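You operate a simulated robot arm through the tools that you are given. There is no shell and no other tool.

Carry out the task below with a simulated robot arm. There is one attempt and no reset: what you move stays moved.

JOB
Put the stained yellow mug to soak: a shot of soap, then warm water.
Fine: stand it under the pump's nozzle; press once or twice; fill it from the clear measuring jug to a finger or two under the brim; jug back; leave the other mug. Set down upright: what you pick out, clear measuring jug.
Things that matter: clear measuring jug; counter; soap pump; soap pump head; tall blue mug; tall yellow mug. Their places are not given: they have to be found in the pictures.

The check looks at the end state, three seconds after you hand in, the way a careful person would. Anything else that was tipped, shoved, dropped, spilled or broken makes it a failure.

ROBOT AND FRAMES
A 6-joint arm with a two-finger parallel gripper, fixed in place. Base frame: the origin is at the foot of the arm, x ahead of it, y to its left, z up; the work surface is at about z = 0. Units: mm, degrees, N and s.
With the tool pointing down near the work surface it reaches from about 180 to 460 mm from the base axis. Its first joint turns from -70.0 to 70.0 degrees. Payload 1.9 kg.
The tool frame sits at the grasp point between the pads (the TCP): z along the fingers, y along the line on which they close. The tips reach 23 mm beyond it. Largest opening 94 mm; finger width 38, thickness 10; the body of the gripper, 54 by 96 mm, starts 39 mm behind the TCP.
Orientation is told as [roll, pitch, yaw] about the base's x, y, z axes, in that order, counted from this pose: with the fingers straight down and closing along the base's y, the tool's x points along the base's -x, its y along +y and its z along -z.

CONTROLS
- The arm moves only by the tool play_rows. Its argument "targets" is a list of rows, each a list of 7 numbers: the turn, a rotation vector about the base's x, y, z in units of 90 degrees (1.0 is 90 degrees), then the shift along the base's x, y, z in units of 250 mm (1.0 is 250 mm), then the gripper command, from -1 (fully open) to 1 (shut), values between in proportion. In form: [[wx, wy, wz, tx, ty, tz, hand], ...]. A call has 1 to 20 rows; each row is the pose to reach, as a shift and turn from the pose commanded when the call began. A call with a number of a shift or a turn outside -1 to 1 is refused whole. Rows are played at 5 a second. More than 50 mm and 8.6 degrees between two rows, or a gripper value outside its range, and nothing of the call is played. Where a pose cannot be reached the arm comes as near as it can. A force on the tool above 40 N (or 10 N above the force at the start of the call, whichever is more), or a blocked arm, ends the call early, and 0.2 s more pass. The fingers move at their own pace (about 108 mm/s each) and stop on an object; they squeeze with about 21 N. The grip force told is the motor's: it shows also when the fingers shut on nothing. Time passes only in rows, and 0.2 s behind the last, so rows that repeat a pose let the fingers close. The reply holds the time, the measured pose of the TCP, the force on the tool along the base axes, the opening and the grip force, in the units named above and with some noise, with the torque about the TCP (base axes, N m) and any sound that the robot's microphone picked up, and new pictures: "views" is both (left out), scene, wrist or none.
- Cameras (640 x 400 px; columns grow to the right, rows downward): "scene" is fixed at [37.9, 290.8, 412.8]; the picture's right is [-0.87, -0.49, 0.00], its down [-0.27, 0.48, -0.83] and it looks along [0.41, -0.73, -0.55] (base axes); focal length 214 px, centre (320, 200). "wrist" rides on the gripper at [86, 16, -74] in the tool frame; the picture's right is [-0.18, 0.98, 0.00], its down [-0.58, -0.11, -0.81] and it looks along [-0.79, -0.15, 0.59] (tool axes); focal length 243 px, centre (320, 200).
- point_at(camera, pixels): for up to 12 pixels [column, row] of the newest picture of that camera ("zoom" is the newest enlarged one), the place [x, y, z] in the base frame of the surface seen there, good to about 2 mm, but the place of the scene camera against the robot may be out by one fixed shift of up to 25 mm in any direction. The clock stands still meanwhile.
- close_up(camera, box): a new picture of the part [left, top, right, bottom] of that camera's present view, enlarged. The clock stands still meanwhile.
- hand_in(): hands the job in; it is judged then, once.

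Open the gripper and draw the arm clear of the work before you hand the job in, unless the task says otherwise.

The tools are called after "Request:" as a command line: name --pt "numbers of a row" for each row, then --argument value for the rest, lists and objects as JSON in quotes. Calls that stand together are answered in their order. play_rows: Moves the arm, as the interface text tells. Its arguments: {"type":"object","properties":{"targets":{"type":"array","items":{"type":"array","items":{"type":"number"}}},"views":{"type":"string","enum":["both","scene","wrist","none"]}},"required":["targets"]} The other tools are called the same way: point_at (camera, pixels) gives the place of the surface under pixels of a picture; close_up (camera, box) takes an enlarged picture of a part of a camera's view; hand_in () hands the job in.

At the start:

```text
time_s: 0.0
ee_pos: [216.4, -174.2, 352.6]
ee_rot: [-0.1, -0.3, -0.1]
contact_force: [-0.2, 0.2, 0.2]
ft_torque: [0.04, -0.02, -0.04]
finger_gap: 93.7
grip_force: 0.0
```

scene: 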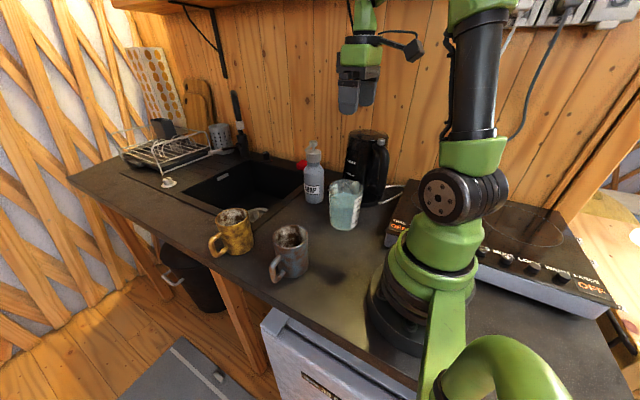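
wrist: 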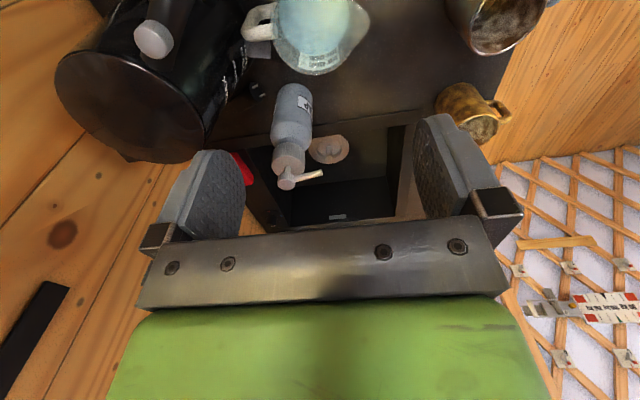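

I see the yellow mug at about (232,232) in the scene picture, the blue/grey mug at (290,252), the pump at (313,180), and the jug at (345,205). I'll take enlarged pictures to look at the details.

Request:
close_up --camera "scene" --box '[190, 120, 430, 300]'

Request:
close_up --camera "wrist" --box '[220, 0, 560, 212]'

```text
2.22 times, centred on (310, 210) of scene
```

zoom: 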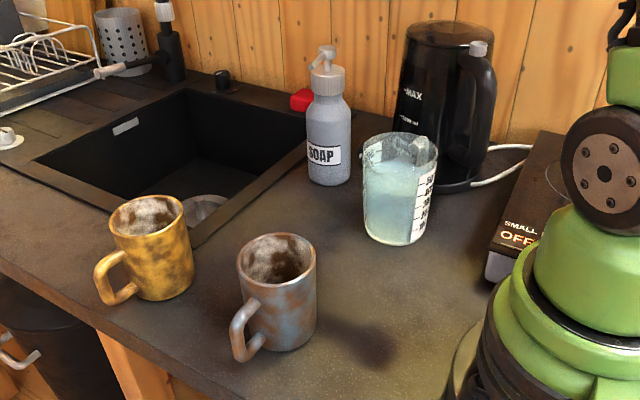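

```text
1.88 times, centred on (390, 106) of wrist
```

zoom: 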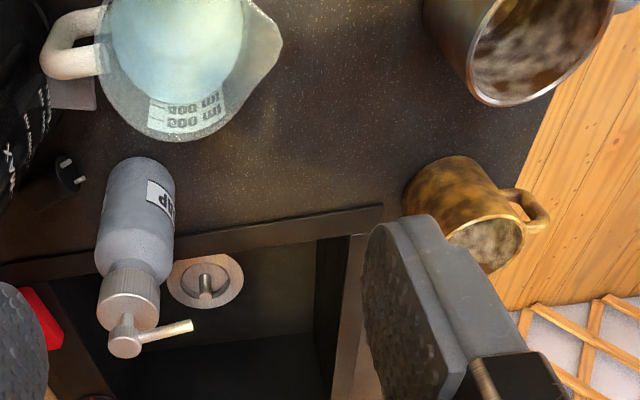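

The nozzle points toward +y (tip at zoom (190,326)). I'll measure places on the pump, the mugs and the jug in both pictures.

Request:
point_at --camera "zoom" --pixels '[[124, 347], [190, 326], [150, 336], [128, 310], [140, 165], [130, 215], [460, 165], [450, 230], [520, 235], [485, 255], [540, 215], [478, 245]]'

Request:
point_at --camera "wrist" --pixels '[[310, 40], [275, 50], [367, 20], [320, 72], [300, 5], [262, 15], [255, 30], [350, 130], [400, 100], [480, 40], [500, 5], [490, 50]]'

Request:
point_at --camera "scene" --pixels '[[313, 143], [307, 149], [313, 200], [331, 190], [361, 188], [345, 228], [332, 222], [290, 230], [275, 235], [306, 233], [290, 276], [320, 250]]'

Request:
point_at --camera "scene" --pixels '[[232, 213], [219, 217], [246, 212], [232, 224], [232, 253], [215, 245], [228, 216], [300, 270], [340, 290], [380, 140], [270, 190], [262, 210]]'

```text
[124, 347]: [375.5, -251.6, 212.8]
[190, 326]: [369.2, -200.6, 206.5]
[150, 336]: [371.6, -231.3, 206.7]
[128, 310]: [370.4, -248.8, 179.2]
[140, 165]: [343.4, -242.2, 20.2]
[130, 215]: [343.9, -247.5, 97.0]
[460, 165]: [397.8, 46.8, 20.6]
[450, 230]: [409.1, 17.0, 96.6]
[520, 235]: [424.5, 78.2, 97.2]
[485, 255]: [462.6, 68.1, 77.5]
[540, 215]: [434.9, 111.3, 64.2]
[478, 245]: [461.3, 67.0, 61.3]
```

```text
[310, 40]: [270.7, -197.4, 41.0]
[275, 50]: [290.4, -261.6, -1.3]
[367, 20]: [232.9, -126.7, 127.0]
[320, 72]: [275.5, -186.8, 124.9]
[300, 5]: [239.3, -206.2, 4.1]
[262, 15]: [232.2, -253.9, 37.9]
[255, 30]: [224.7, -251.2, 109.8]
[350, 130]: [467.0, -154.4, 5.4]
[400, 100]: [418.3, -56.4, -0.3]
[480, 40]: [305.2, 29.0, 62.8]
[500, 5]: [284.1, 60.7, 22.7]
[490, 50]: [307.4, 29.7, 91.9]
```

```text
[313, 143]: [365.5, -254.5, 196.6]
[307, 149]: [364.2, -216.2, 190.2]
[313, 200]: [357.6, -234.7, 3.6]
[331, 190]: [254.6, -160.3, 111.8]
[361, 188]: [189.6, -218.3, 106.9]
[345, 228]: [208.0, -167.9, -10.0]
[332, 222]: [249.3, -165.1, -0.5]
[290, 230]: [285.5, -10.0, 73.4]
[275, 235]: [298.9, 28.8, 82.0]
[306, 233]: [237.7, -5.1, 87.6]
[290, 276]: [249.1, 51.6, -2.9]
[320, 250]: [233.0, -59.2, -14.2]
```

```text
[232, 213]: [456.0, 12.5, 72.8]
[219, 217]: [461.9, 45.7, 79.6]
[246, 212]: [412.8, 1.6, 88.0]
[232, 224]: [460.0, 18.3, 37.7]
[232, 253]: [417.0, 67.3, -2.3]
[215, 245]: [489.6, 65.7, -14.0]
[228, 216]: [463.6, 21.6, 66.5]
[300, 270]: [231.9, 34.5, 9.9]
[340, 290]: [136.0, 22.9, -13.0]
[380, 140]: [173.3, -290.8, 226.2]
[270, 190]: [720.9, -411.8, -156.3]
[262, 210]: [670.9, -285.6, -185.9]
```

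The scene camera reads about 13 mm low on the counter, so I'll trust the wrist camera. Next I enlarge the jug region and the yellow mug in the wrist view to measure them.

Request:
close_up --camera "wrist" --box '[220, 0, 400, 112]'

Request:
close_up --camera "scene" --box '[310, 150, 400, 240]'

```text
3.56 times, centred on (310, 56) of wrist
```

zoom: 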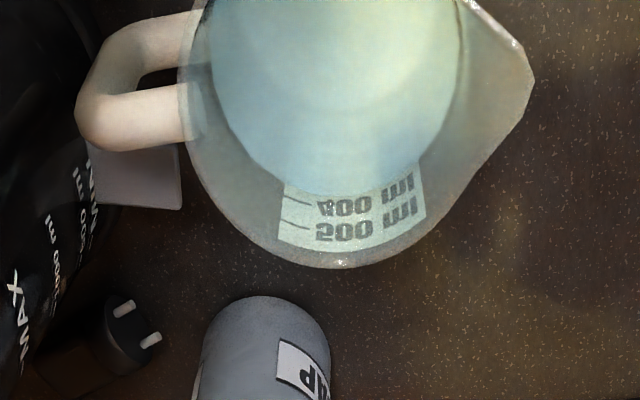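

```text
4.44 times, centred on (355, 195) of scene
```

zoom: 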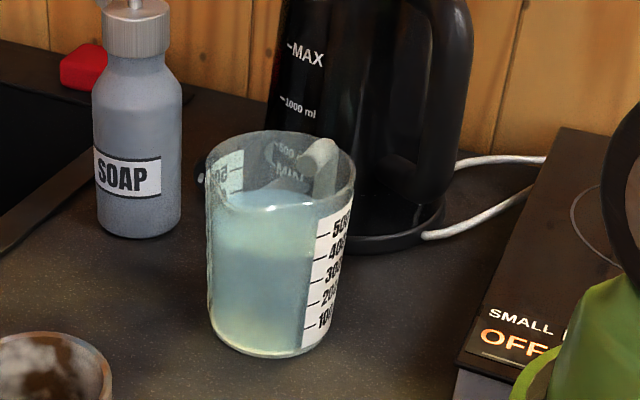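

The jug has marks to 500 ml and holds near 450–500 ml, with its handle toward -y and spout toward +y. I turn the hand by -90° and move toward the middle at height to look back at the jug and the pump.

Request:
play_rows --pt "0 0 -0.0833 0.028 0.038 0 -1" --pt "0 0 -0.1667 0.056 0.076 0 -1" --pt "0 0 -0.25 0.084 0.114 0 -1" --pt "0 0 -0.3333 0.112 0.152 0 -1" --pt "0 0 -0.4167 0.14 0.19 0 -1" --pt "0 0 -0.5 0.168 0.228 0 -1" --pt "0 0 -0.5833 0.196 0.266 0 -1" --pt "0 0 -0.6667 0.224 0.304 0 -1" --pt "0 0 -0.75 0.252 0.342 0 -1" --pt "0 0 -0.8333 0.28 0.38 0 -1" --pt "0 0 -0.9167 0.308 0.418 0 -1" --pt "0 0 -1 0.336 0.456 0 -1" --pt "0 0 -1 0.336 0.456 0 -1" --views "both"

```text
time_s: 2.8
ee_pos: [300.2, -58.5, 353.5]
ee_rot: [0.0, -0.3, -90.2]
contact_force: [-0.7, 0.3, 0.1]
ft_torque: [-0.01, -0.01, 0.0]
finger_gap: 94.2
grip_force: 0.0
```

scene: 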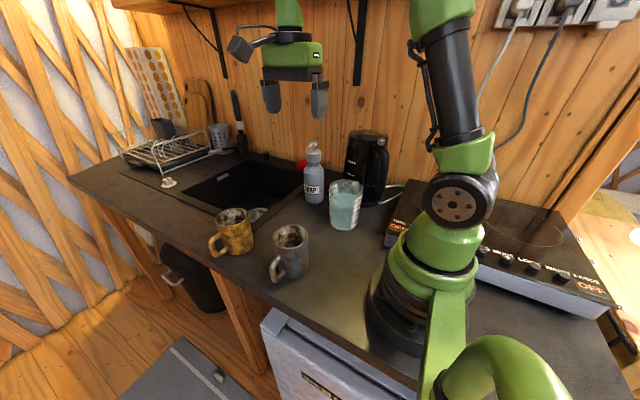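
wrist: 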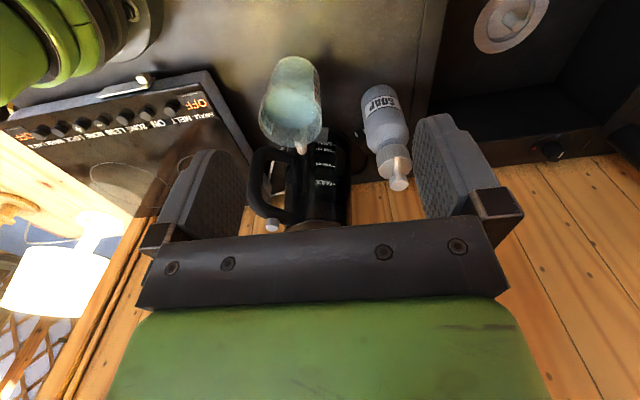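

From this viewpoint I see the jug at (292,95) and the pump at (385,135). I enlarge this region for measurement.

Request:
close_up --camera "wrist" --box '[220, 40, 440, 240]'

```text
2.00 times, centred on (330, 140) of wrist
```

zoom: 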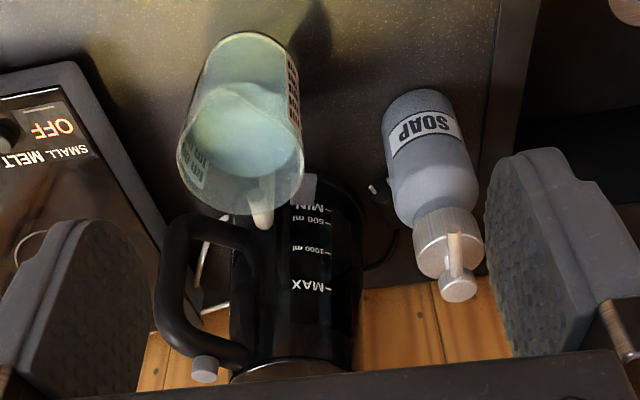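

Request:
point_at --camera "zoom" --pixels '[[457, 289], [454, 236], [454, 260], [445, 262], [390, 110], [445, 105], [420, 92], [400, 190], [470, 180], [435, 225], [478, 235], [416, 240]]'

Request:
point_at --camera "zoom" --pixels '[[180, 170], [303, 155], [240, 215], [205, 60], [290, 55], [245, 35], [260, 222], [262, 195], [240, 120], [190, 120], [300, 100], [230, 100]]'

Request:
point_at --camera "zoom" --pixels '[[500, 120], [530, 60], [340, 120], [330, 200], [240, 240], [170, 230], [145, 210], [110, 110], [350, 60], [180, 180], [215, 210], [285, 200]]'

```text
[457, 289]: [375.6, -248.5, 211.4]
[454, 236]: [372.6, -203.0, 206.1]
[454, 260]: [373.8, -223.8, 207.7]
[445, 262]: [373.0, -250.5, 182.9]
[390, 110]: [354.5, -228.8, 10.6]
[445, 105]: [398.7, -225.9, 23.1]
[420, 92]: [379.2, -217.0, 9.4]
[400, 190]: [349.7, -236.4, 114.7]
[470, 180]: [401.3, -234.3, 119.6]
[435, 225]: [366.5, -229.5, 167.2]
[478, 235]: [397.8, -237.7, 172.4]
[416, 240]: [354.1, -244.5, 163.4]
```

```text
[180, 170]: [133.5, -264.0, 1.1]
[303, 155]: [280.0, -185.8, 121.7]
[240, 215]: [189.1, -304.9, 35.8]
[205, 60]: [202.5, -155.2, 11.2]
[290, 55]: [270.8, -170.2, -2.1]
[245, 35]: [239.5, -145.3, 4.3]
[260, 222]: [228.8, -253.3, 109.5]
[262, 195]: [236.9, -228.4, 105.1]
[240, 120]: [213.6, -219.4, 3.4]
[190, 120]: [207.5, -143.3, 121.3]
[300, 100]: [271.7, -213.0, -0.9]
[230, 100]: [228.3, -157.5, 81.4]
```

```text
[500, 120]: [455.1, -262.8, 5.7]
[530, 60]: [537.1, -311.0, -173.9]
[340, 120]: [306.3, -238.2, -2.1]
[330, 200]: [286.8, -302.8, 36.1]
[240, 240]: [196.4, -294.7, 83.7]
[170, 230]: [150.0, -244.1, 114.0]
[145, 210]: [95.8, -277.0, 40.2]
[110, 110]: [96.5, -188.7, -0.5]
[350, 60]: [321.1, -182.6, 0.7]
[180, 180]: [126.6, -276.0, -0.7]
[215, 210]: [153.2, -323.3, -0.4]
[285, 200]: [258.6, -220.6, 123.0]
```

The pump axis is near (375,-249), with the nozzle tip near (372,-201) and its top at z≈206. The jug centre is near (236,-184). I move the hand over to +y so that the wrist camera can see both mugs.

Request:
play_rows --pt "0 0 0 0.066 0.105 0 -1" --pt "0 0 0 0.133 0.21 0 -1" --pt "0 0 0 0.2 0.315 0 -1" --pt "0 0 0 0.266 0.42 0 -1" --pt "0 0 0 0.333 0.525 0 -1" --pt "0 0 0 0.4 0.632 0 -1" --pt "0 0 0 0.4 0.632 0 -1" --views "both"

```text
time_s: 4.4
ee_pos: [387.0, 105.4, 340.4]
ee_rot: [0.2, 0.1, -90.2]
contact_force: [0.5, -1.1, -0.4]
ft_torque: [-0.07, 0.0, 0.0]
finger_gap: 93.9
grip_force: 0.2
out of reach, approached as far as the arm can: row 6, 7
```

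scene: 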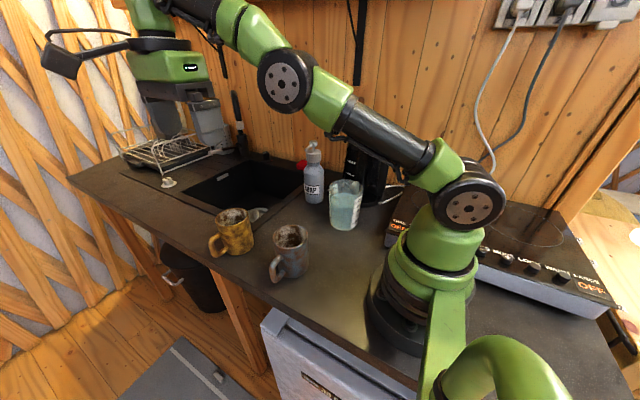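
wrist: 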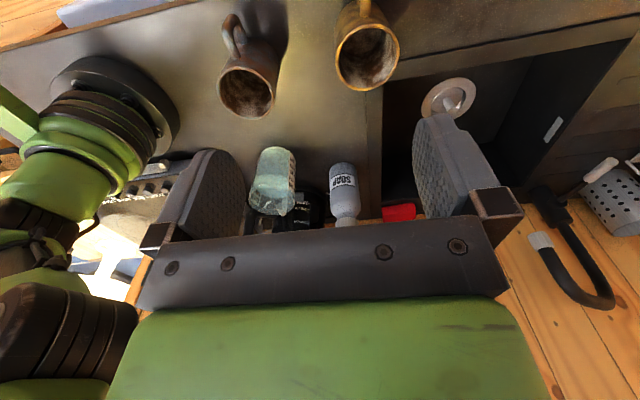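

Both mugs are now visible: yellow at (367,50) and blue at (247,75). I enlarge the region to measure the yellow mug.

Request:
close_up --camera "wrist" --box '[200, 0, 420, 130]'

```text
2.91 times, centred on (310, 65) of wrist
```

zoom: 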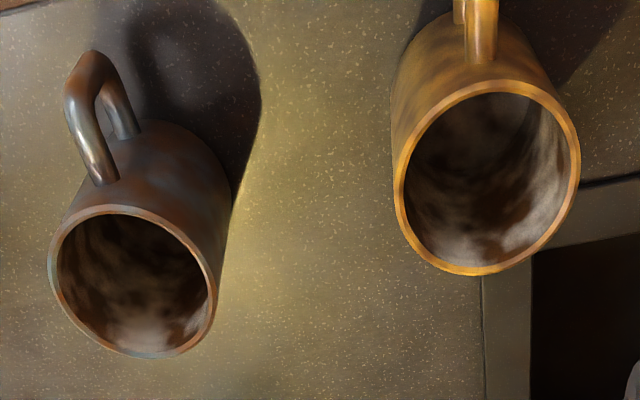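

Request:
point_at --camera "zoom" --pixels '[[397, 180], [577, 160], [490, 84], [470, 270], [420, 115], [560, 110], [415, 240], [545, 240], [480, 50], [475, 10], [463, 5], [497, 5]]'

Request:
point_at --camera "zoom" --pixels '[[52, 250], [213, 300], [130, 210], [150, 354], [95, 160], [80, 70], [125, 130], [190, 250], [490, 180], [490, 220], [510, 300], [400, 110]]'

```text
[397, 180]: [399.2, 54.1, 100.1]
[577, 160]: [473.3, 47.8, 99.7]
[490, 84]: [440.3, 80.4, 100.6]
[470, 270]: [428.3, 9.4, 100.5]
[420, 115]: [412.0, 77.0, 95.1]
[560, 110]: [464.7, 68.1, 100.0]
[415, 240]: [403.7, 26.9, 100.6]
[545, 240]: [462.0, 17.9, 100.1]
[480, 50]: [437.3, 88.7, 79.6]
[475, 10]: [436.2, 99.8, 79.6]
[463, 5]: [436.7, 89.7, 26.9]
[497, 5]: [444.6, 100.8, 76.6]
```

```text
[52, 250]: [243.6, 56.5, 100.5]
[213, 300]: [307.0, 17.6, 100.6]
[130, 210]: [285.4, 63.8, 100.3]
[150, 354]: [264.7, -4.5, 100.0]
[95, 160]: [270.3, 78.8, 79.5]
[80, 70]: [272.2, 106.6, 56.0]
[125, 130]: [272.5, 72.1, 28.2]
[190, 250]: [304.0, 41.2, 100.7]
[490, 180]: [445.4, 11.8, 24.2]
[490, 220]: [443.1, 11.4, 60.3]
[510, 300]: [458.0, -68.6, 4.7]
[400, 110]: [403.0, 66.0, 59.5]
```

Fit of the rim points gives the yellow mug's centre at about (436,45), with outer radius 37.5, rim at z=100 and its handle toward +y. The blue mug is at about (271,31). I go lower and turn the yaw to -60° so the fingers will straddle the body clear of the handle.

Request:
play_rows --pt "0 0 0.083 0.013 -0.03 -0.1 -1" --pt "0 0 0.167 0.026 -0.06 -0.2 -1" --pt "0 0 0.25 0.039 -0.09 -0.3 -1" --pt "0 0 0.333 0.052 -0.12 -0.4 -1" --pt "0 0 0.333 0.052 -0.12 -0.4 -1" --views "none"

```text
time_s: 5.6
ee_pos: [395.9, 73.6, 333.4]
ee_rot: [-0.5, -0.1, -60.0]
contact_force: [0.4, -0.1, 0.8]
ft_torque: [0.01, 0.04, 0.03]
finger_gap: 94.1
grip_force: 0.1
out of reach, approached as far as the arm can: row 1, 2, 3, 4, 5
```

The arm reported that it fell short at z=333, so I pull back toward the base a little and go down from there.

Request:
play_rows --pt "0 0 0 -0.1 0 -0.05 -1" --pt "0 0 0 -0.2 0 -0.1 -1" --pt "0 0 0 -0.2 0 -0.2 -1" --pt "0 0 0 -0.2 0 -0.3 -1" --pt "0 0 0 -0.2 0 -0.3 -1" --views "none"

```text
time_s: 6.8
ee_pos: [391.3, 88.1, 332.9]
ee_rot: [-0.3, -0.1, -60.1]
contact_force: [0.7, 1.1, -1.3]
ft_torque: [0.02, -0.03, 0.0]
finger_gap: 93.9
grip_force: 0.1
out of reach, approached as far as the arm can: row 1, 2, 3, 4, 5
```

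Nothing went down as it should, so I look at the arm's present shape in the scene view before I command anything more.

Request:
close_up --camera "scene" --box '[0, 0, 640, 400]'

Request:
close_up --camera "wrist" --box '[0, 0, 640, 400]'

```text
1.00 times, centred on (320, 200) of scene (not enlarged: the box is as wide or as high as the picture)
```

zoom: 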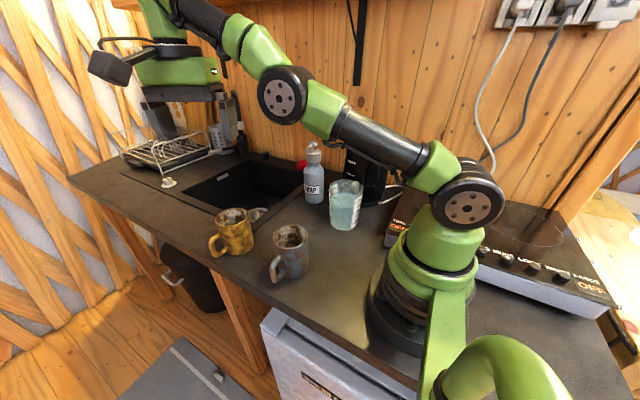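

```text
1.00 times, centred on (320, 200) of wrist (not enlarged: the box is as wide or as high as the picture)
```

zoom: 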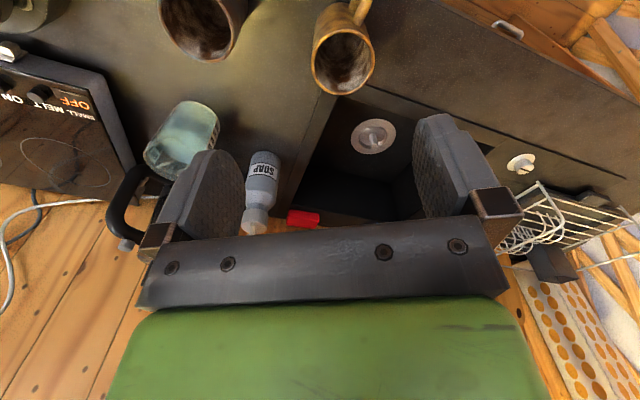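

The elbow looks fully stretched, which explains the stuck motion. I go back along the way I came, toward the middle where it was well inside its reach.

Request:
play_rows --pt "0 0 0 -0.06 -0.1 0 -1" --pt "0 0 0 -0.12 -0.2 0 -1" --pt "0 0 0 -0.18 -0.3 0 -1" --pt "0 0 0 -0.24 -0.4 0 -1" --pt "0 0 0 -0.3 -0.5 0 -1" --pt "0 0 0 -0.36 -0.59 0 -1" --pt "0 0 0 -0.36 -0.59 0 -1" --views "none"

```text
time_s: 8.4
ee_pos: [302.0, -61.3, 333.1]
ee_rot: [0.0, -0.2, -60.2]
contact_force: [0.3, -0.3, 0.2]
ft_torque: [0.06, 0.0, -0.01]
finger_gap: 94.0
grip_force: 0.1
out of reach, approached as far as the arm can: row 1, 2, 3, 4, 5
```

It is free again at (302,-61,333). I go down to z≈190 and lean the hand 20° (top toward the camera side, (-0.5,0.87)), which later keeps the gripper clear of the nozzle.

Request:
play_rows --pt "-0.0385 -0.0222 0 0 0 -0.114 -1" --pt "-0.077 -0.0444 0 0 0 -0.228 -1" --pt "-0.1155 -0.0666 0 0 0 -0.342 -1" --pt "-0.154 -0.0888 0 0 0 -0.456 -1" --pt "-0.1925 -0.111 0 0 0 -0.57 -1" --pt "-0.1925 -0.111 0 0.1 0.08 -0.57 -1" --pt "-0.1925 -0.111 0 0.2 0.16 -0.57 -1" --pt "-0.1925 -0.111 0 0.2 0.16 -0.57 -1" --views "both"

```text
time_s: 10.2
ee_pos: [352.6, -21.2, 187.9]
ee_rot: [0.0, -20.2, -60.1]
contact_force: [-0.5, 0.7, -0.2]
ft_torque: [0.02, -0.01, -0.01]
finger_gap: 94.1
grip_force: 0.1
```

scene: 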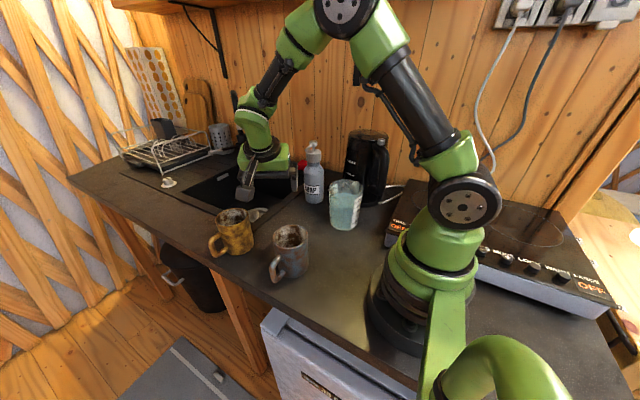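
wrist: 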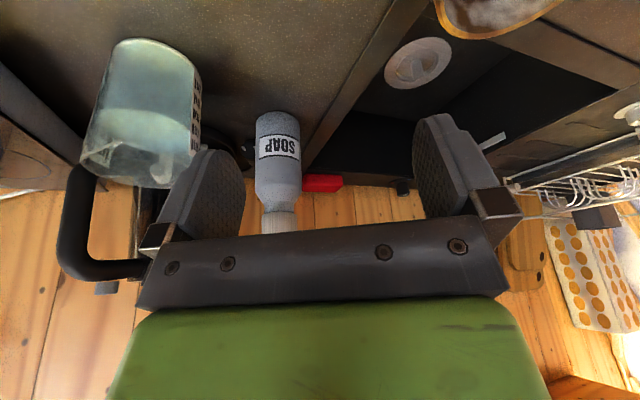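

Good pose and a nice side view. From here I measure the jug (125,110) and the pump base (278,130) in an enlarged view before moving on to the mug.

Request:
close_up --camera "wrist" --box '[60, 20, 320, 240]'

```text
1.82 times, centred on (190, 130) of wrist
```

zoom: 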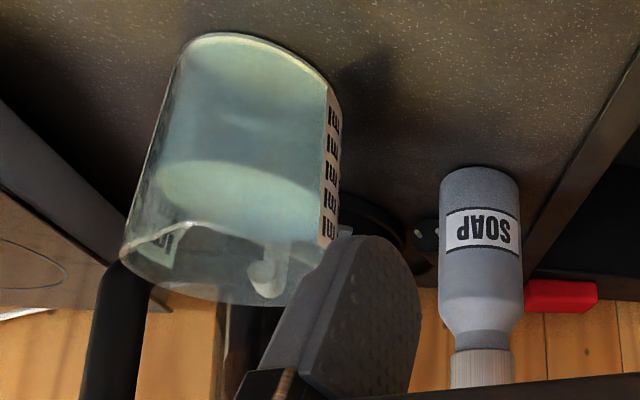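

Request:
point_at --camera "zoom" --pixels '[[122, 250], [165, 110], [182, 50], [235, 38], [340, 110], [335, 200], [240, 170], [240, 110], [140, 235], [175, 222], [200, 232], [265, 280]]'

Request:
point_at --camera "zoom" --pixels '[[480, 172], [441, 200], [519, 200], [480, 275], [441, 300], [521, 300], [480, 220], [480, 365], [455, 365], [512, 365], [445, 185], [515, 185]]'

```text
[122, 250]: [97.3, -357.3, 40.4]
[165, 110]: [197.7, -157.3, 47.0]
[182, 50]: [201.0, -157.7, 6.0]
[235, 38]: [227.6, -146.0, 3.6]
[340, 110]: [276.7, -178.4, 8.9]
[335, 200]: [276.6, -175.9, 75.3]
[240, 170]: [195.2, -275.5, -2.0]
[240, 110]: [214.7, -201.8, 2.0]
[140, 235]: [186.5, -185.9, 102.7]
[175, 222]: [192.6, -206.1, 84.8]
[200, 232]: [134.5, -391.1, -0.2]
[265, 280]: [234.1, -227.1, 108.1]
```

```text
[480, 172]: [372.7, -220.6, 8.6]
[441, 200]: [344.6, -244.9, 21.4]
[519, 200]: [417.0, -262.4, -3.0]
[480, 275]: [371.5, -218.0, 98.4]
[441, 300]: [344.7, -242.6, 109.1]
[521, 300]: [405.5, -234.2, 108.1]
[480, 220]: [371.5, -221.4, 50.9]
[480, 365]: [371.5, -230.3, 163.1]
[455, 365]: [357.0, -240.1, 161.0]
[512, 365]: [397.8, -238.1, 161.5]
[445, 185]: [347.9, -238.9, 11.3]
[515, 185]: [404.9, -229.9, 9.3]
```

Pump body: centre about (375.5,-249.5), radius about 30. Jug: centre about (234.5,-187), radius about 43. Now I move at the same height over the yellow mug at (436,45) and check the alignment in the wrist view.

Request:
play_rows --pt "0 0 0 0.084 0.066 0 -1" --pt "0 0 0 0.168 0.132 0 -1" --pt "0 0 0 0.252 0.198 0 -1" --pt "0 0 0 0.334 0.265 0 -1" --pt "0 0 0 0.334 0.265 0 -1" --views "both"

```text
time_s: 11.4
ee_pos: [434.9, 45.6, 190.3]
ee_rot: [0.0, -20.2, -60.2]
contact_force: [-0.3, 0.9, 1.0]
ft_torque: [0.0, -0.04, 0.01]
finger_gap: 94.0
grip_force: 0.0
```

scene: 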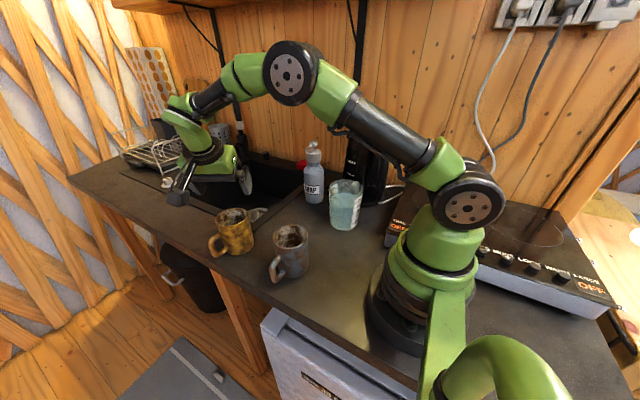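
wrist: 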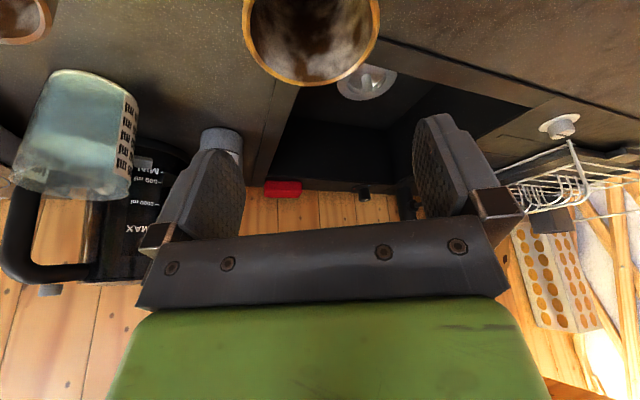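

Reachable. I measure the yellow rim again from this near view: left (245,25), right (376,30), bottom (310,84).

Request:
point_at --camera "wrist" --pixels '[[244, 12], [248, 40], [265, 65], [285, 78], [310, 84], [335, 77], [358, 63], [372, 43], [377, 20], [376, 5], [310, 30], [250, 52]]'

```text
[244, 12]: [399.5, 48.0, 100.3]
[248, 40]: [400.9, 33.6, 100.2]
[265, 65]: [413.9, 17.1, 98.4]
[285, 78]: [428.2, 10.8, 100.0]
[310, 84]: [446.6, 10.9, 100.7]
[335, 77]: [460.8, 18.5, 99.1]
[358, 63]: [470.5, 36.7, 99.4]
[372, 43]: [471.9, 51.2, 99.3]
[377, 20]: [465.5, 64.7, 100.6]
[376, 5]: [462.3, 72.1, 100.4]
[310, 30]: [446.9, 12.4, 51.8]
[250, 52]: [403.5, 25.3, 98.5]
```

The rim fit gives the centre (436,46), with the hand aligned within 1 mm. I go down to z=84 with the fingers open.

Request:
play_rows --pt "0 0 0 0.004 0.002 -0.11 -1" --pt "0 0 0 0.004 0.002 -0.22 -1" --pt "0 0 0 0.004 0.002 -0.3 -1" --pt "0 0 0 0.004 0.002 -0.36 -1" --pt "0 0 0 0.004 0.002 -0.4 -1" --pt "0 0 0 0.004 0.002 -0.425 -1" --pt "0 0 0 0.004 0.002 -0.425 -1" --views "both"

```text
time_s: 13.0
ee_pos: [435.3, 43.9, 82.2]
ee_rot: [0.0, -20.2, -60.1]
contact_force: [0.5, 0.2, 0.1]
ft_torque: [-0.03, 0.01, 0.01]
finger_gap: 94.0
grip_force: 0.0
```

scene: 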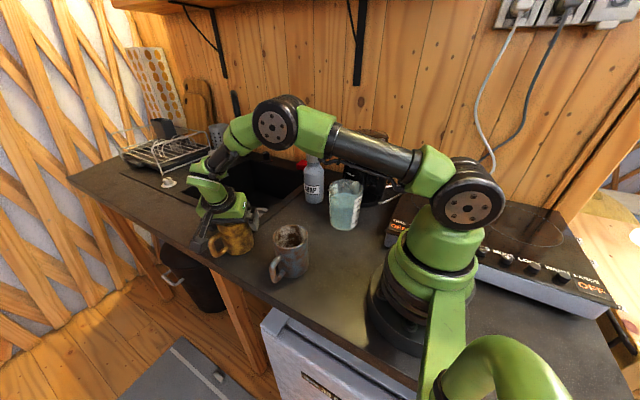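
wrist: 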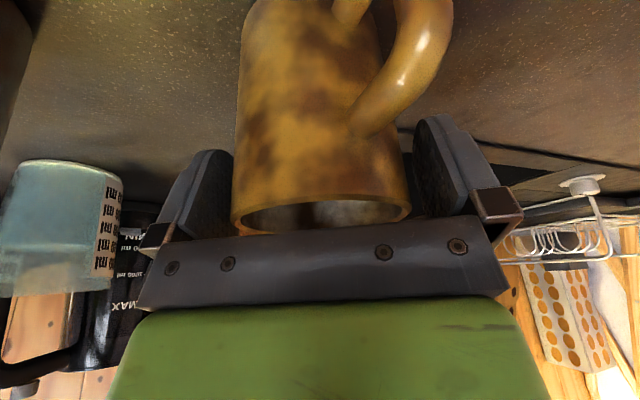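

The fingers straddle the mug body and the handle passes free of the right finger. I close the gripper in place.

Request:
play_rows --pt "0 0 0 0 0 0 0" --pt "0 0 0 0 0 0 1" --pt "0 0 0 0 0 0 1" --pt "0 0 0 0 0 0 1" --pt "0 0 0 0 0 0 1" --views "wrist"

```text
time_s: 14.2
ee_pos: [436.4, 44.6, 82.1]
ee_rot: [0.0, -20.2, -60.1]
contact_force: [-0.2, -0.6, -0.6]
ft_torque: [-0.02, -0.04, 0.02]
finger_gap: 78.9
grip_force: 20.6
```

wrist: 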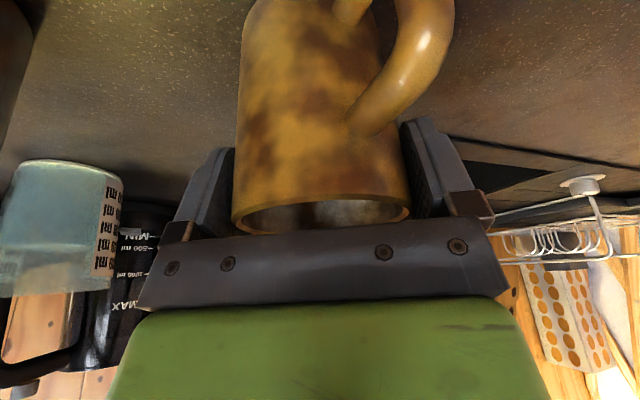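

The grip holds at 78.9 mm with 20.6 N. I lift 22 mm and carry the mug low to (371,-110), a stop short of the pump.

Request:
play_rows --pt "0 0 0 0 0 0.045 1" --pt "0 0 0 0 0 0.09 1" --pt "0 0 0 -0.03 -0.08 0.09 1" --pt "0 0 0 -0.08 -0.2 0.09 1" --pt "0 0 0 -0.13 -0.32 0.09 1" --pt "0 0 0 -0.18 -0.43 0.09 1" --pt "0 0 0 -0.23 -0.53 0.09 1" --pt "0 0 0 -0.262 -0.618 0.09 1" --pt "0 0 0 -0.262 -0.618 0.09 1" --views "both"

```text
time_s: 16.2
ee_pos: [370.8, -109.1, 104.4]
ee_rot: [-0.1, -20.2, -60.1]
contact_force: [0.1, 0.9, -3.0]
ft_torque: [-0.03, 0.01, -0.01]
finger_gap: 78.9
grip_force: 21.2
```

scene: 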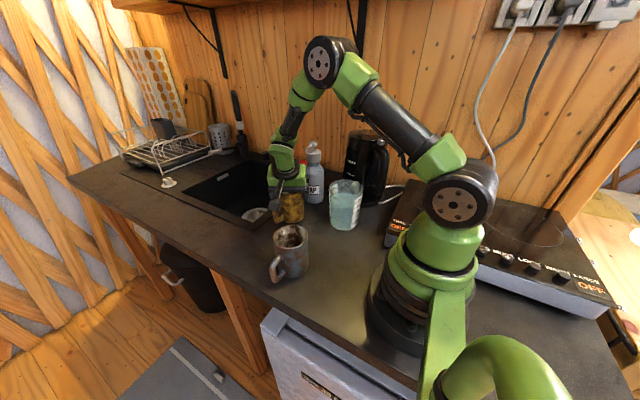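
wrist: 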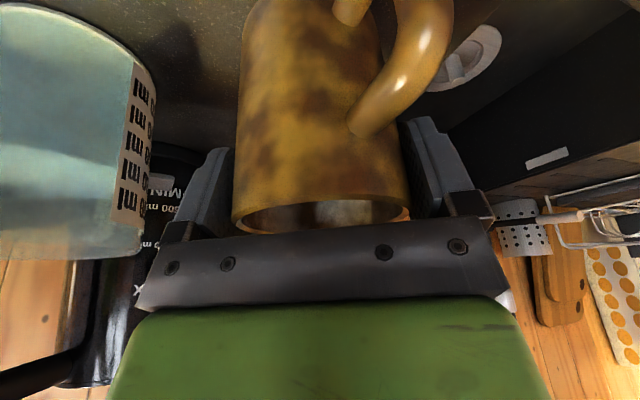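

The mug hangs steady and clear. I slide toward the pump to y≈-160 and check the gap in the scene view.

Request:
play_rows --pt "0 0 0 0 -0.07 0 1" --pt "0 0 0 0 -0.14 -0.02 1" --pt "0 0 0 0 -0.2 -0.04 1" --pt "0 0 0 0 -0.2 -0.04 1" --views "both"

Request:
close_up --camera "scene" --box '[240, 130, 360, 240]'

```text
time_s: 17.2
ee_pos: [370.2, -159.6, 94.2]
ee_rot: [0.0, -20.3, -60.0]
contact_force: [-0.9, -0.1, -2.9]
ft_torque: [-0.04, 0.01, -0.02]
finger_gap: 79.1
grip_force: 21.0
```

scene: 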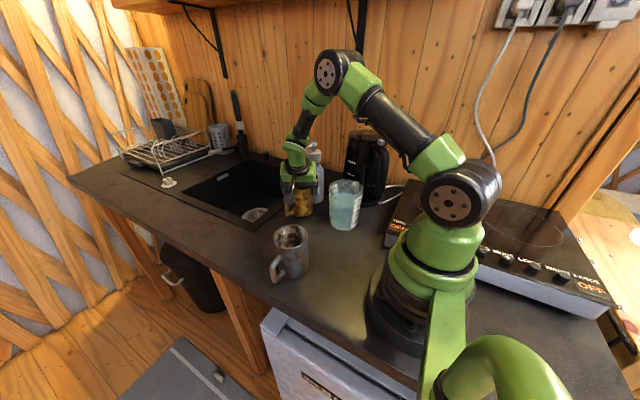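
wrist: 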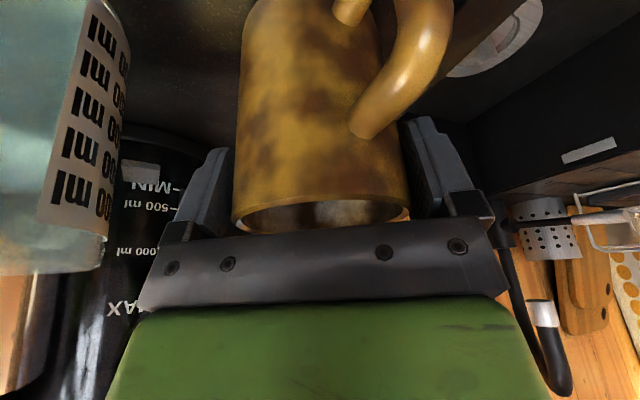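

```text
3.64 times, centred on (300, 185) of scene
```

zoom: 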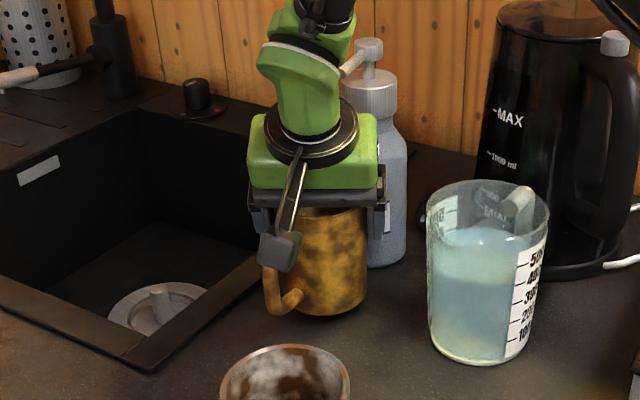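

There is still a gap between the mug and the pump, and the hand leans clear of the nozzle. I slide the last 18 mm, then set the mug down 11.5 mm lower.

Request:
play_rows --pt "0 0 0 0 -0.036 0 1" --pt "0 0 0 0 -0.072 0 1" --pt "0 0 0 0 -0.072 0 1" --pt "0 0 0 0 -0.072 -0.024 1" --pt "0 0 0 0 -0.072 -0.046 1" --pt "0 0 0 0 -0.072 -0.046 1" --views "both"

Request:
close_up --camera "scene" --box '[240, 130, 360, 240]'

```text
time_s: 18.6
ee_pos: [369.5, -176.6, 83.1]
ee_rot: [0.1, -20.2, -60.2]
contact_force: [0.7, -0.1, -3.0]
ft_torque: [-0.03, -0.01, 0.0]
finger_gap: 79.0
grip_force: 21.7
```

scene: 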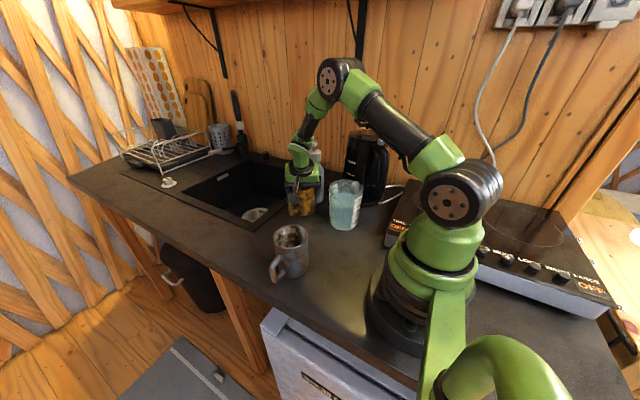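
wrist: 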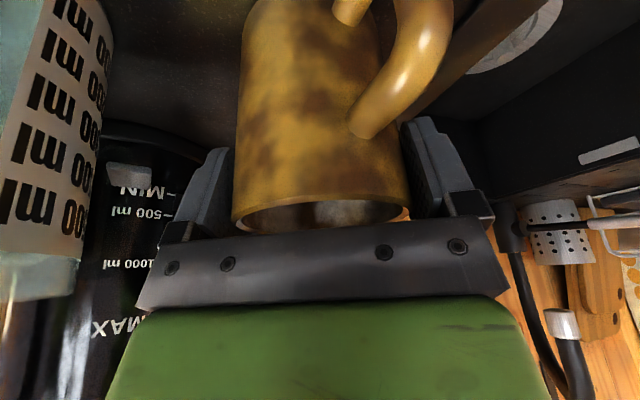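

```text
3.64 times, centred on (300, 185) of scene
```

zoom: 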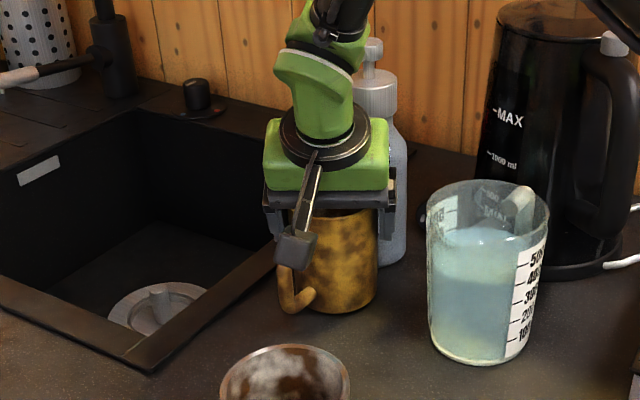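

The load still shows -3 N, so the mug is about 1 mm off the counter. I lower 1.5 mm and read the force before I let go.

Request:
play_rows --pt "0 0 0 0 0 -0.003 1" --pt "0 0 0 0 0 -0.006 1" --pt "0 0 0 0 0 -0.006 1" --views "none"

```text
time_s: 19.4
ee_pos: [371.7, -177.5, 81.1]
ee_rot: [0.1, -20.4, -60.2]
contact_force: [-0.6, -0.3, 8.9]
ft_torque: [0.37, 0.03, 0.02]
finger_gap: 78.9
grip_force: 20.8
```

The mug stands on the counter (force now +8.9 N). I open the fingers in place.

Request:
play_rows --pt "0 0 0 0 0 0 -0.75" --pt "0 0 0 0 0 0 -0.9" --pt "0 0 0 0 0 0 -1" --pt "0 0 0 0 0 0 -1" --pt "0 0 0 0 0 0 -1" --views "wrist"

```text
time_s: 20.6
ee_pos: [370.1, -177.9, 81.2]
ee_rot: [0.1, -20.2, -60.1]
contact_force: [0.6, -0.3, -0.2]
ft_torque: [-0.01, 0.05, 0.0]
finger_gap: 93.9
grip_force: 0.0
```

wrist: 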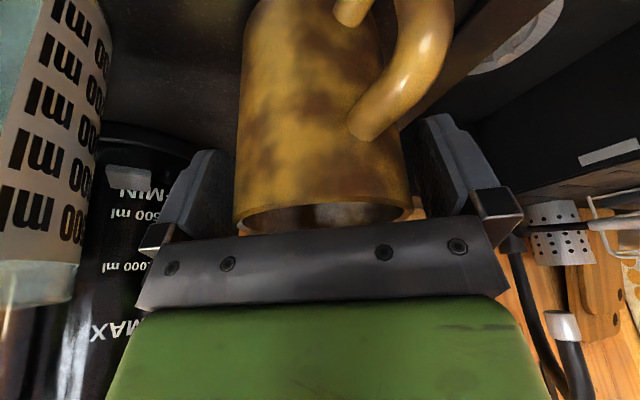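

The fingers are open and the mug stands. I draw back along the tool's own axis (up and toward +y) to stay clear of nozzle and handle.

Request:
play_rows --pt "0 0 0 -0.0137 0.0237 0.075 -1" --pt "0 0 0 -0.0274 0.0474 0.15 -1" --pt "0 0 0 -0.0411 0.0711 0.225 -1" --pt "0 0 0 -0.0548 0.0948 0.3 -1" --pt "0 0 0 -0.0685 0.1185 0.375 -1" --pt "0 0 0 -0.0685 0.26 0.375 -1" --pt "0 0 0 -0.0685 0.4 0.375 -1" --pt "0 0 0 -0.0685 0.4 0.375 -1" --views "both"

Request:
close_up --camera "scene" --box '[240, 130, 360, 240]'

Request:
close_up --camera "wrist" --box '[200, 0, 440, 240]'

```text
time_s: 22.4
ee_pos: [351.6, -77.3, 173.5]
ee_rot: [-0.1, -20.1, -60.2]
contact_force: [-0.7, 0.2, 0.3]
ft_torque: [0.02, 0.02, 0.02]
finger_gap: 93.8
grip_force: 0.1
```

scene: 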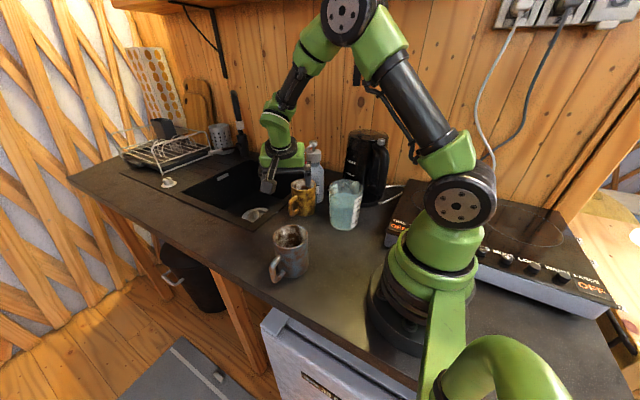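
wrist: 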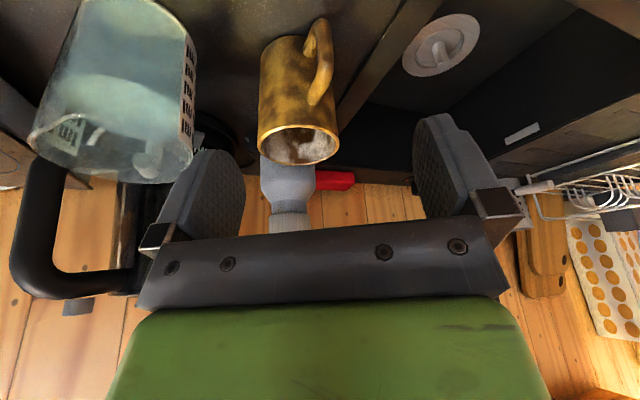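

```text
3.64 times, centred on (300, 185) of scene
```

zoom: 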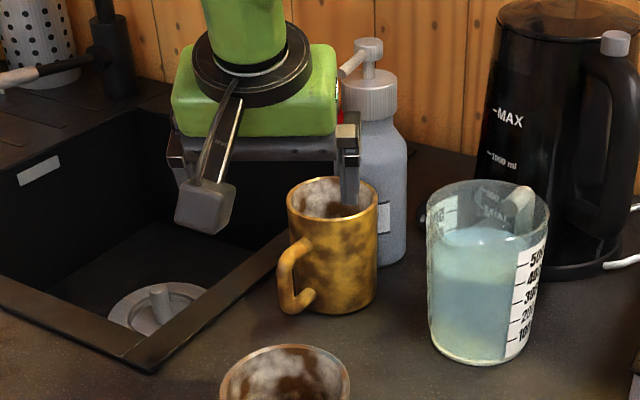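

```text
1.67 times, centred on (320, 120) of wrist
```

zoom: 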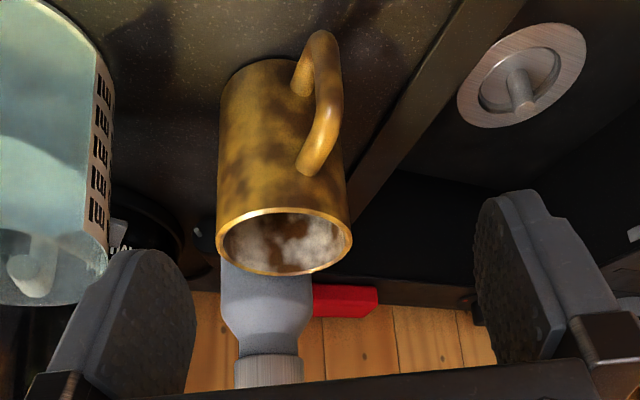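

The mug stands upright under the nozzle. I measure the mug rim and the pump from here to check the nozzle's position over the opening.

Request:
point_at --camera "zoom" --pixels '[[219, 245], [351, 240], [285, 210], [240, 265], [320, 263], [350, 225], [225, 228], [265, 330], [228, 300], [308, 300], [237, 365], [302, 365]]'

Request:
point_at --camera "scene" --pixels '[[305, 149], [307, 147], [311, 143], [313, 147], [297, 182], [295, 179], [301, 185], [312, 188], [318, 181], [306, 186]]'

```text
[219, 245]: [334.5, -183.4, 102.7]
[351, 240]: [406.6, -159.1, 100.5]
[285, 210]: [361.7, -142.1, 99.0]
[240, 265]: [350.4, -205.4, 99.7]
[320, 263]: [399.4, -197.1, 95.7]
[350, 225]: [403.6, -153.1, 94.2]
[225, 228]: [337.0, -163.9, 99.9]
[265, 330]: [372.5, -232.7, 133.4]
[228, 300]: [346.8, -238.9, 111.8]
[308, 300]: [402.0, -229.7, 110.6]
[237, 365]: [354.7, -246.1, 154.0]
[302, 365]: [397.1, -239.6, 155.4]
```

```text
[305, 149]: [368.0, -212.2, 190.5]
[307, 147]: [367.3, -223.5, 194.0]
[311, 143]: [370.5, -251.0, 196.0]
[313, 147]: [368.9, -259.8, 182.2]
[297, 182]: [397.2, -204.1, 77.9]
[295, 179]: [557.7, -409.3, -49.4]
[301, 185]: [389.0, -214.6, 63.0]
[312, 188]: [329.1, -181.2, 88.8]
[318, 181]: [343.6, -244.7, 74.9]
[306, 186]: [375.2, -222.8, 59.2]
```

The mug centre is at (370.5,-177) and the nozzle tip is 25 mm inside its opening, so it's well placed. Next I shut the fingers, rise to z=265, reduce the lean to 10° and move over the pump head (375.5,-250).

Request:
play_rows --pt "0.032 0.0185 0 0 0 0.12 1" --pt "0.064 0.037 0 0 0 0.24 1" --pt "0.0962 0.0556 0 0 0 0.366 1" --pt "0.0962 0.0556 0 0.02 -0.14 0.366 1" --pt "0.0962 0.0556 0 0.04 -0.28 0.366 1" --pt "0.0962 0.0556 0 0.06 -0.42 0.366 1" --pt "0.0962 0.0556 0 0.08 -0.56 0.366 1" --pt "0.0962 0.0556 0 0.0976 -0.695 0.366 1" --pt "0.0962 0.0556 0 0.0976 -0.695 0.366 1" --views "both"

Request:
close_up --camera "scene" --box '[260, 60, 380, 170]'

Request:
close_up --camera "wrist" --box '[200, 100, 440, 260]'

```text
time_s: 24.4
ee_pos: [376.2, -250.8, 267.5]
ee_rot: [0.0, -10.1, -60.1]
contact_force: [0.2, 0.2, -0.7]
ft_torque: [-0.01, -0.01, 0.02]
finger_gap: 0.0
grip_force: 21.1
```

scene: 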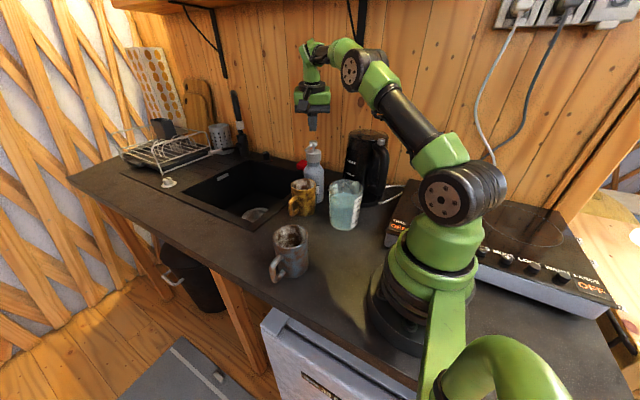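
wrist: 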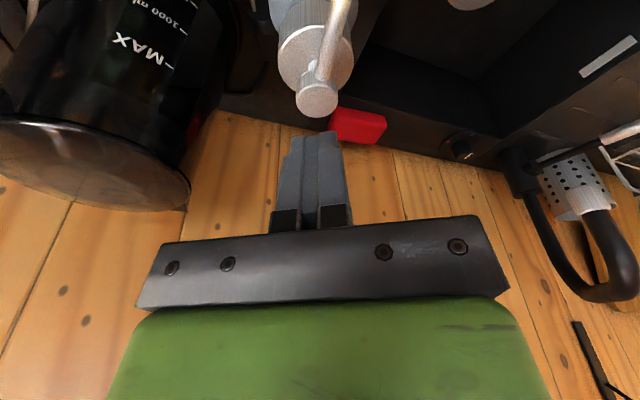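

```text
3.64 times, centred on (320, 115) of scene
```

zoom: 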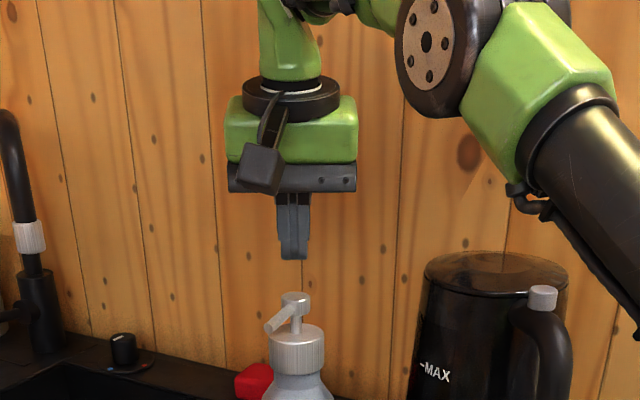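

```text
2.50 times, centred on (320, 180) of wrist
```

zoom: 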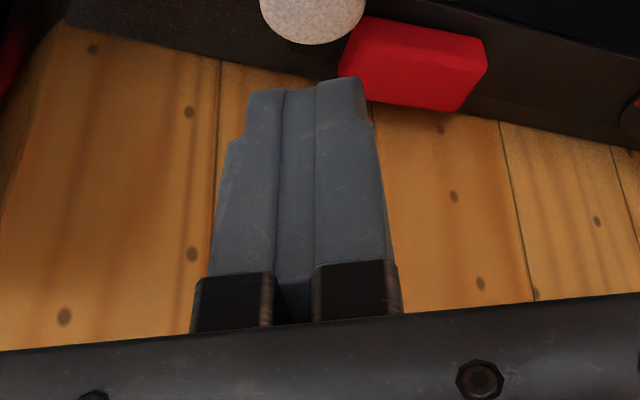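

The fingers hang above the head: tips at (294,258) and head at (296,298) in the scene zoom. I measure the head's disc in the wrist view to align exactly.

Request:
point_at --camera "wrist" --pixels '[[298, 100], [337, 92], [318, 112], [317, 90], [310, 100], [326, 98], [320, 60], [330, 30], [340, 5]]'

```text
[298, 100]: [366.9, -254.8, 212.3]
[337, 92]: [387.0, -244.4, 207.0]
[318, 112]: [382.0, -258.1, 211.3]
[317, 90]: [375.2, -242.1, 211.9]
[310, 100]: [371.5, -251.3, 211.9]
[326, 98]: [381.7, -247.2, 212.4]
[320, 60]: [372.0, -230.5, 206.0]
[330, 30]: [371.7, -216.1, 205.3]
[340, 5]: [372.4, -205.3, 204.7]
```

The head's disc centre is (376.5,-249.5) with its top at z=212. I shift 2 mm to centre on it and go down slowly to z≈230, reading the force.

Request:
play_rows --pt "0 0 0 0.008 -0.01 -0.06 1" --pt "0 0 0 0.008 -0.01 -0.11 1" --pt "0 0 0 0.008 -0.01 -0.122 1" --pt "0 0 0 0.008 -0.01 -0.134 1" --pt "0 0 0 0.008 -0.01 -0.142 1" --pt "0 0 0 0.008 -0.01 -0.15 1" --pt "0 0 0 0.008 -0.01 -0.15 1" --views "scene"

Request:
close_up --camera "scene" --box '[260, 90, 380, 220]'

```text
time_s: 26.0
ee_pos: [379.4, -254.1, 229.1]
ee_rot: [0.0, -10.1, -60.1]
contact_force: [-1.4, 1.2, 3.6]
ft_torque: [0.06, 0.05, -0.03]
finger_gap: 0.0
grip_force: 21.7
```

scene: 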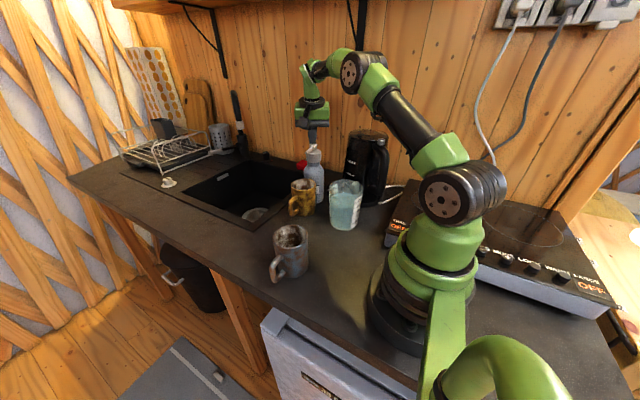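

```text
3.08 times, centred on (320, 155) of scene
```

zoom: 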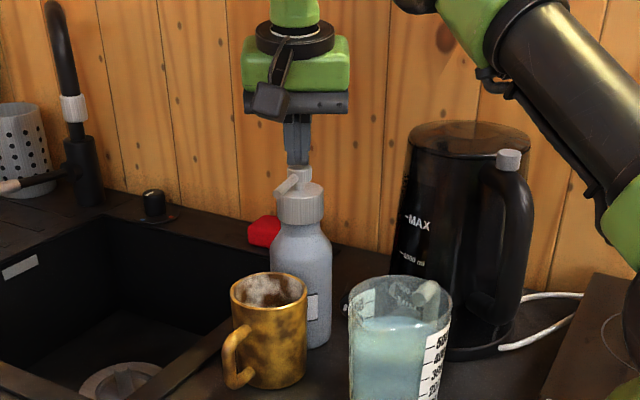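

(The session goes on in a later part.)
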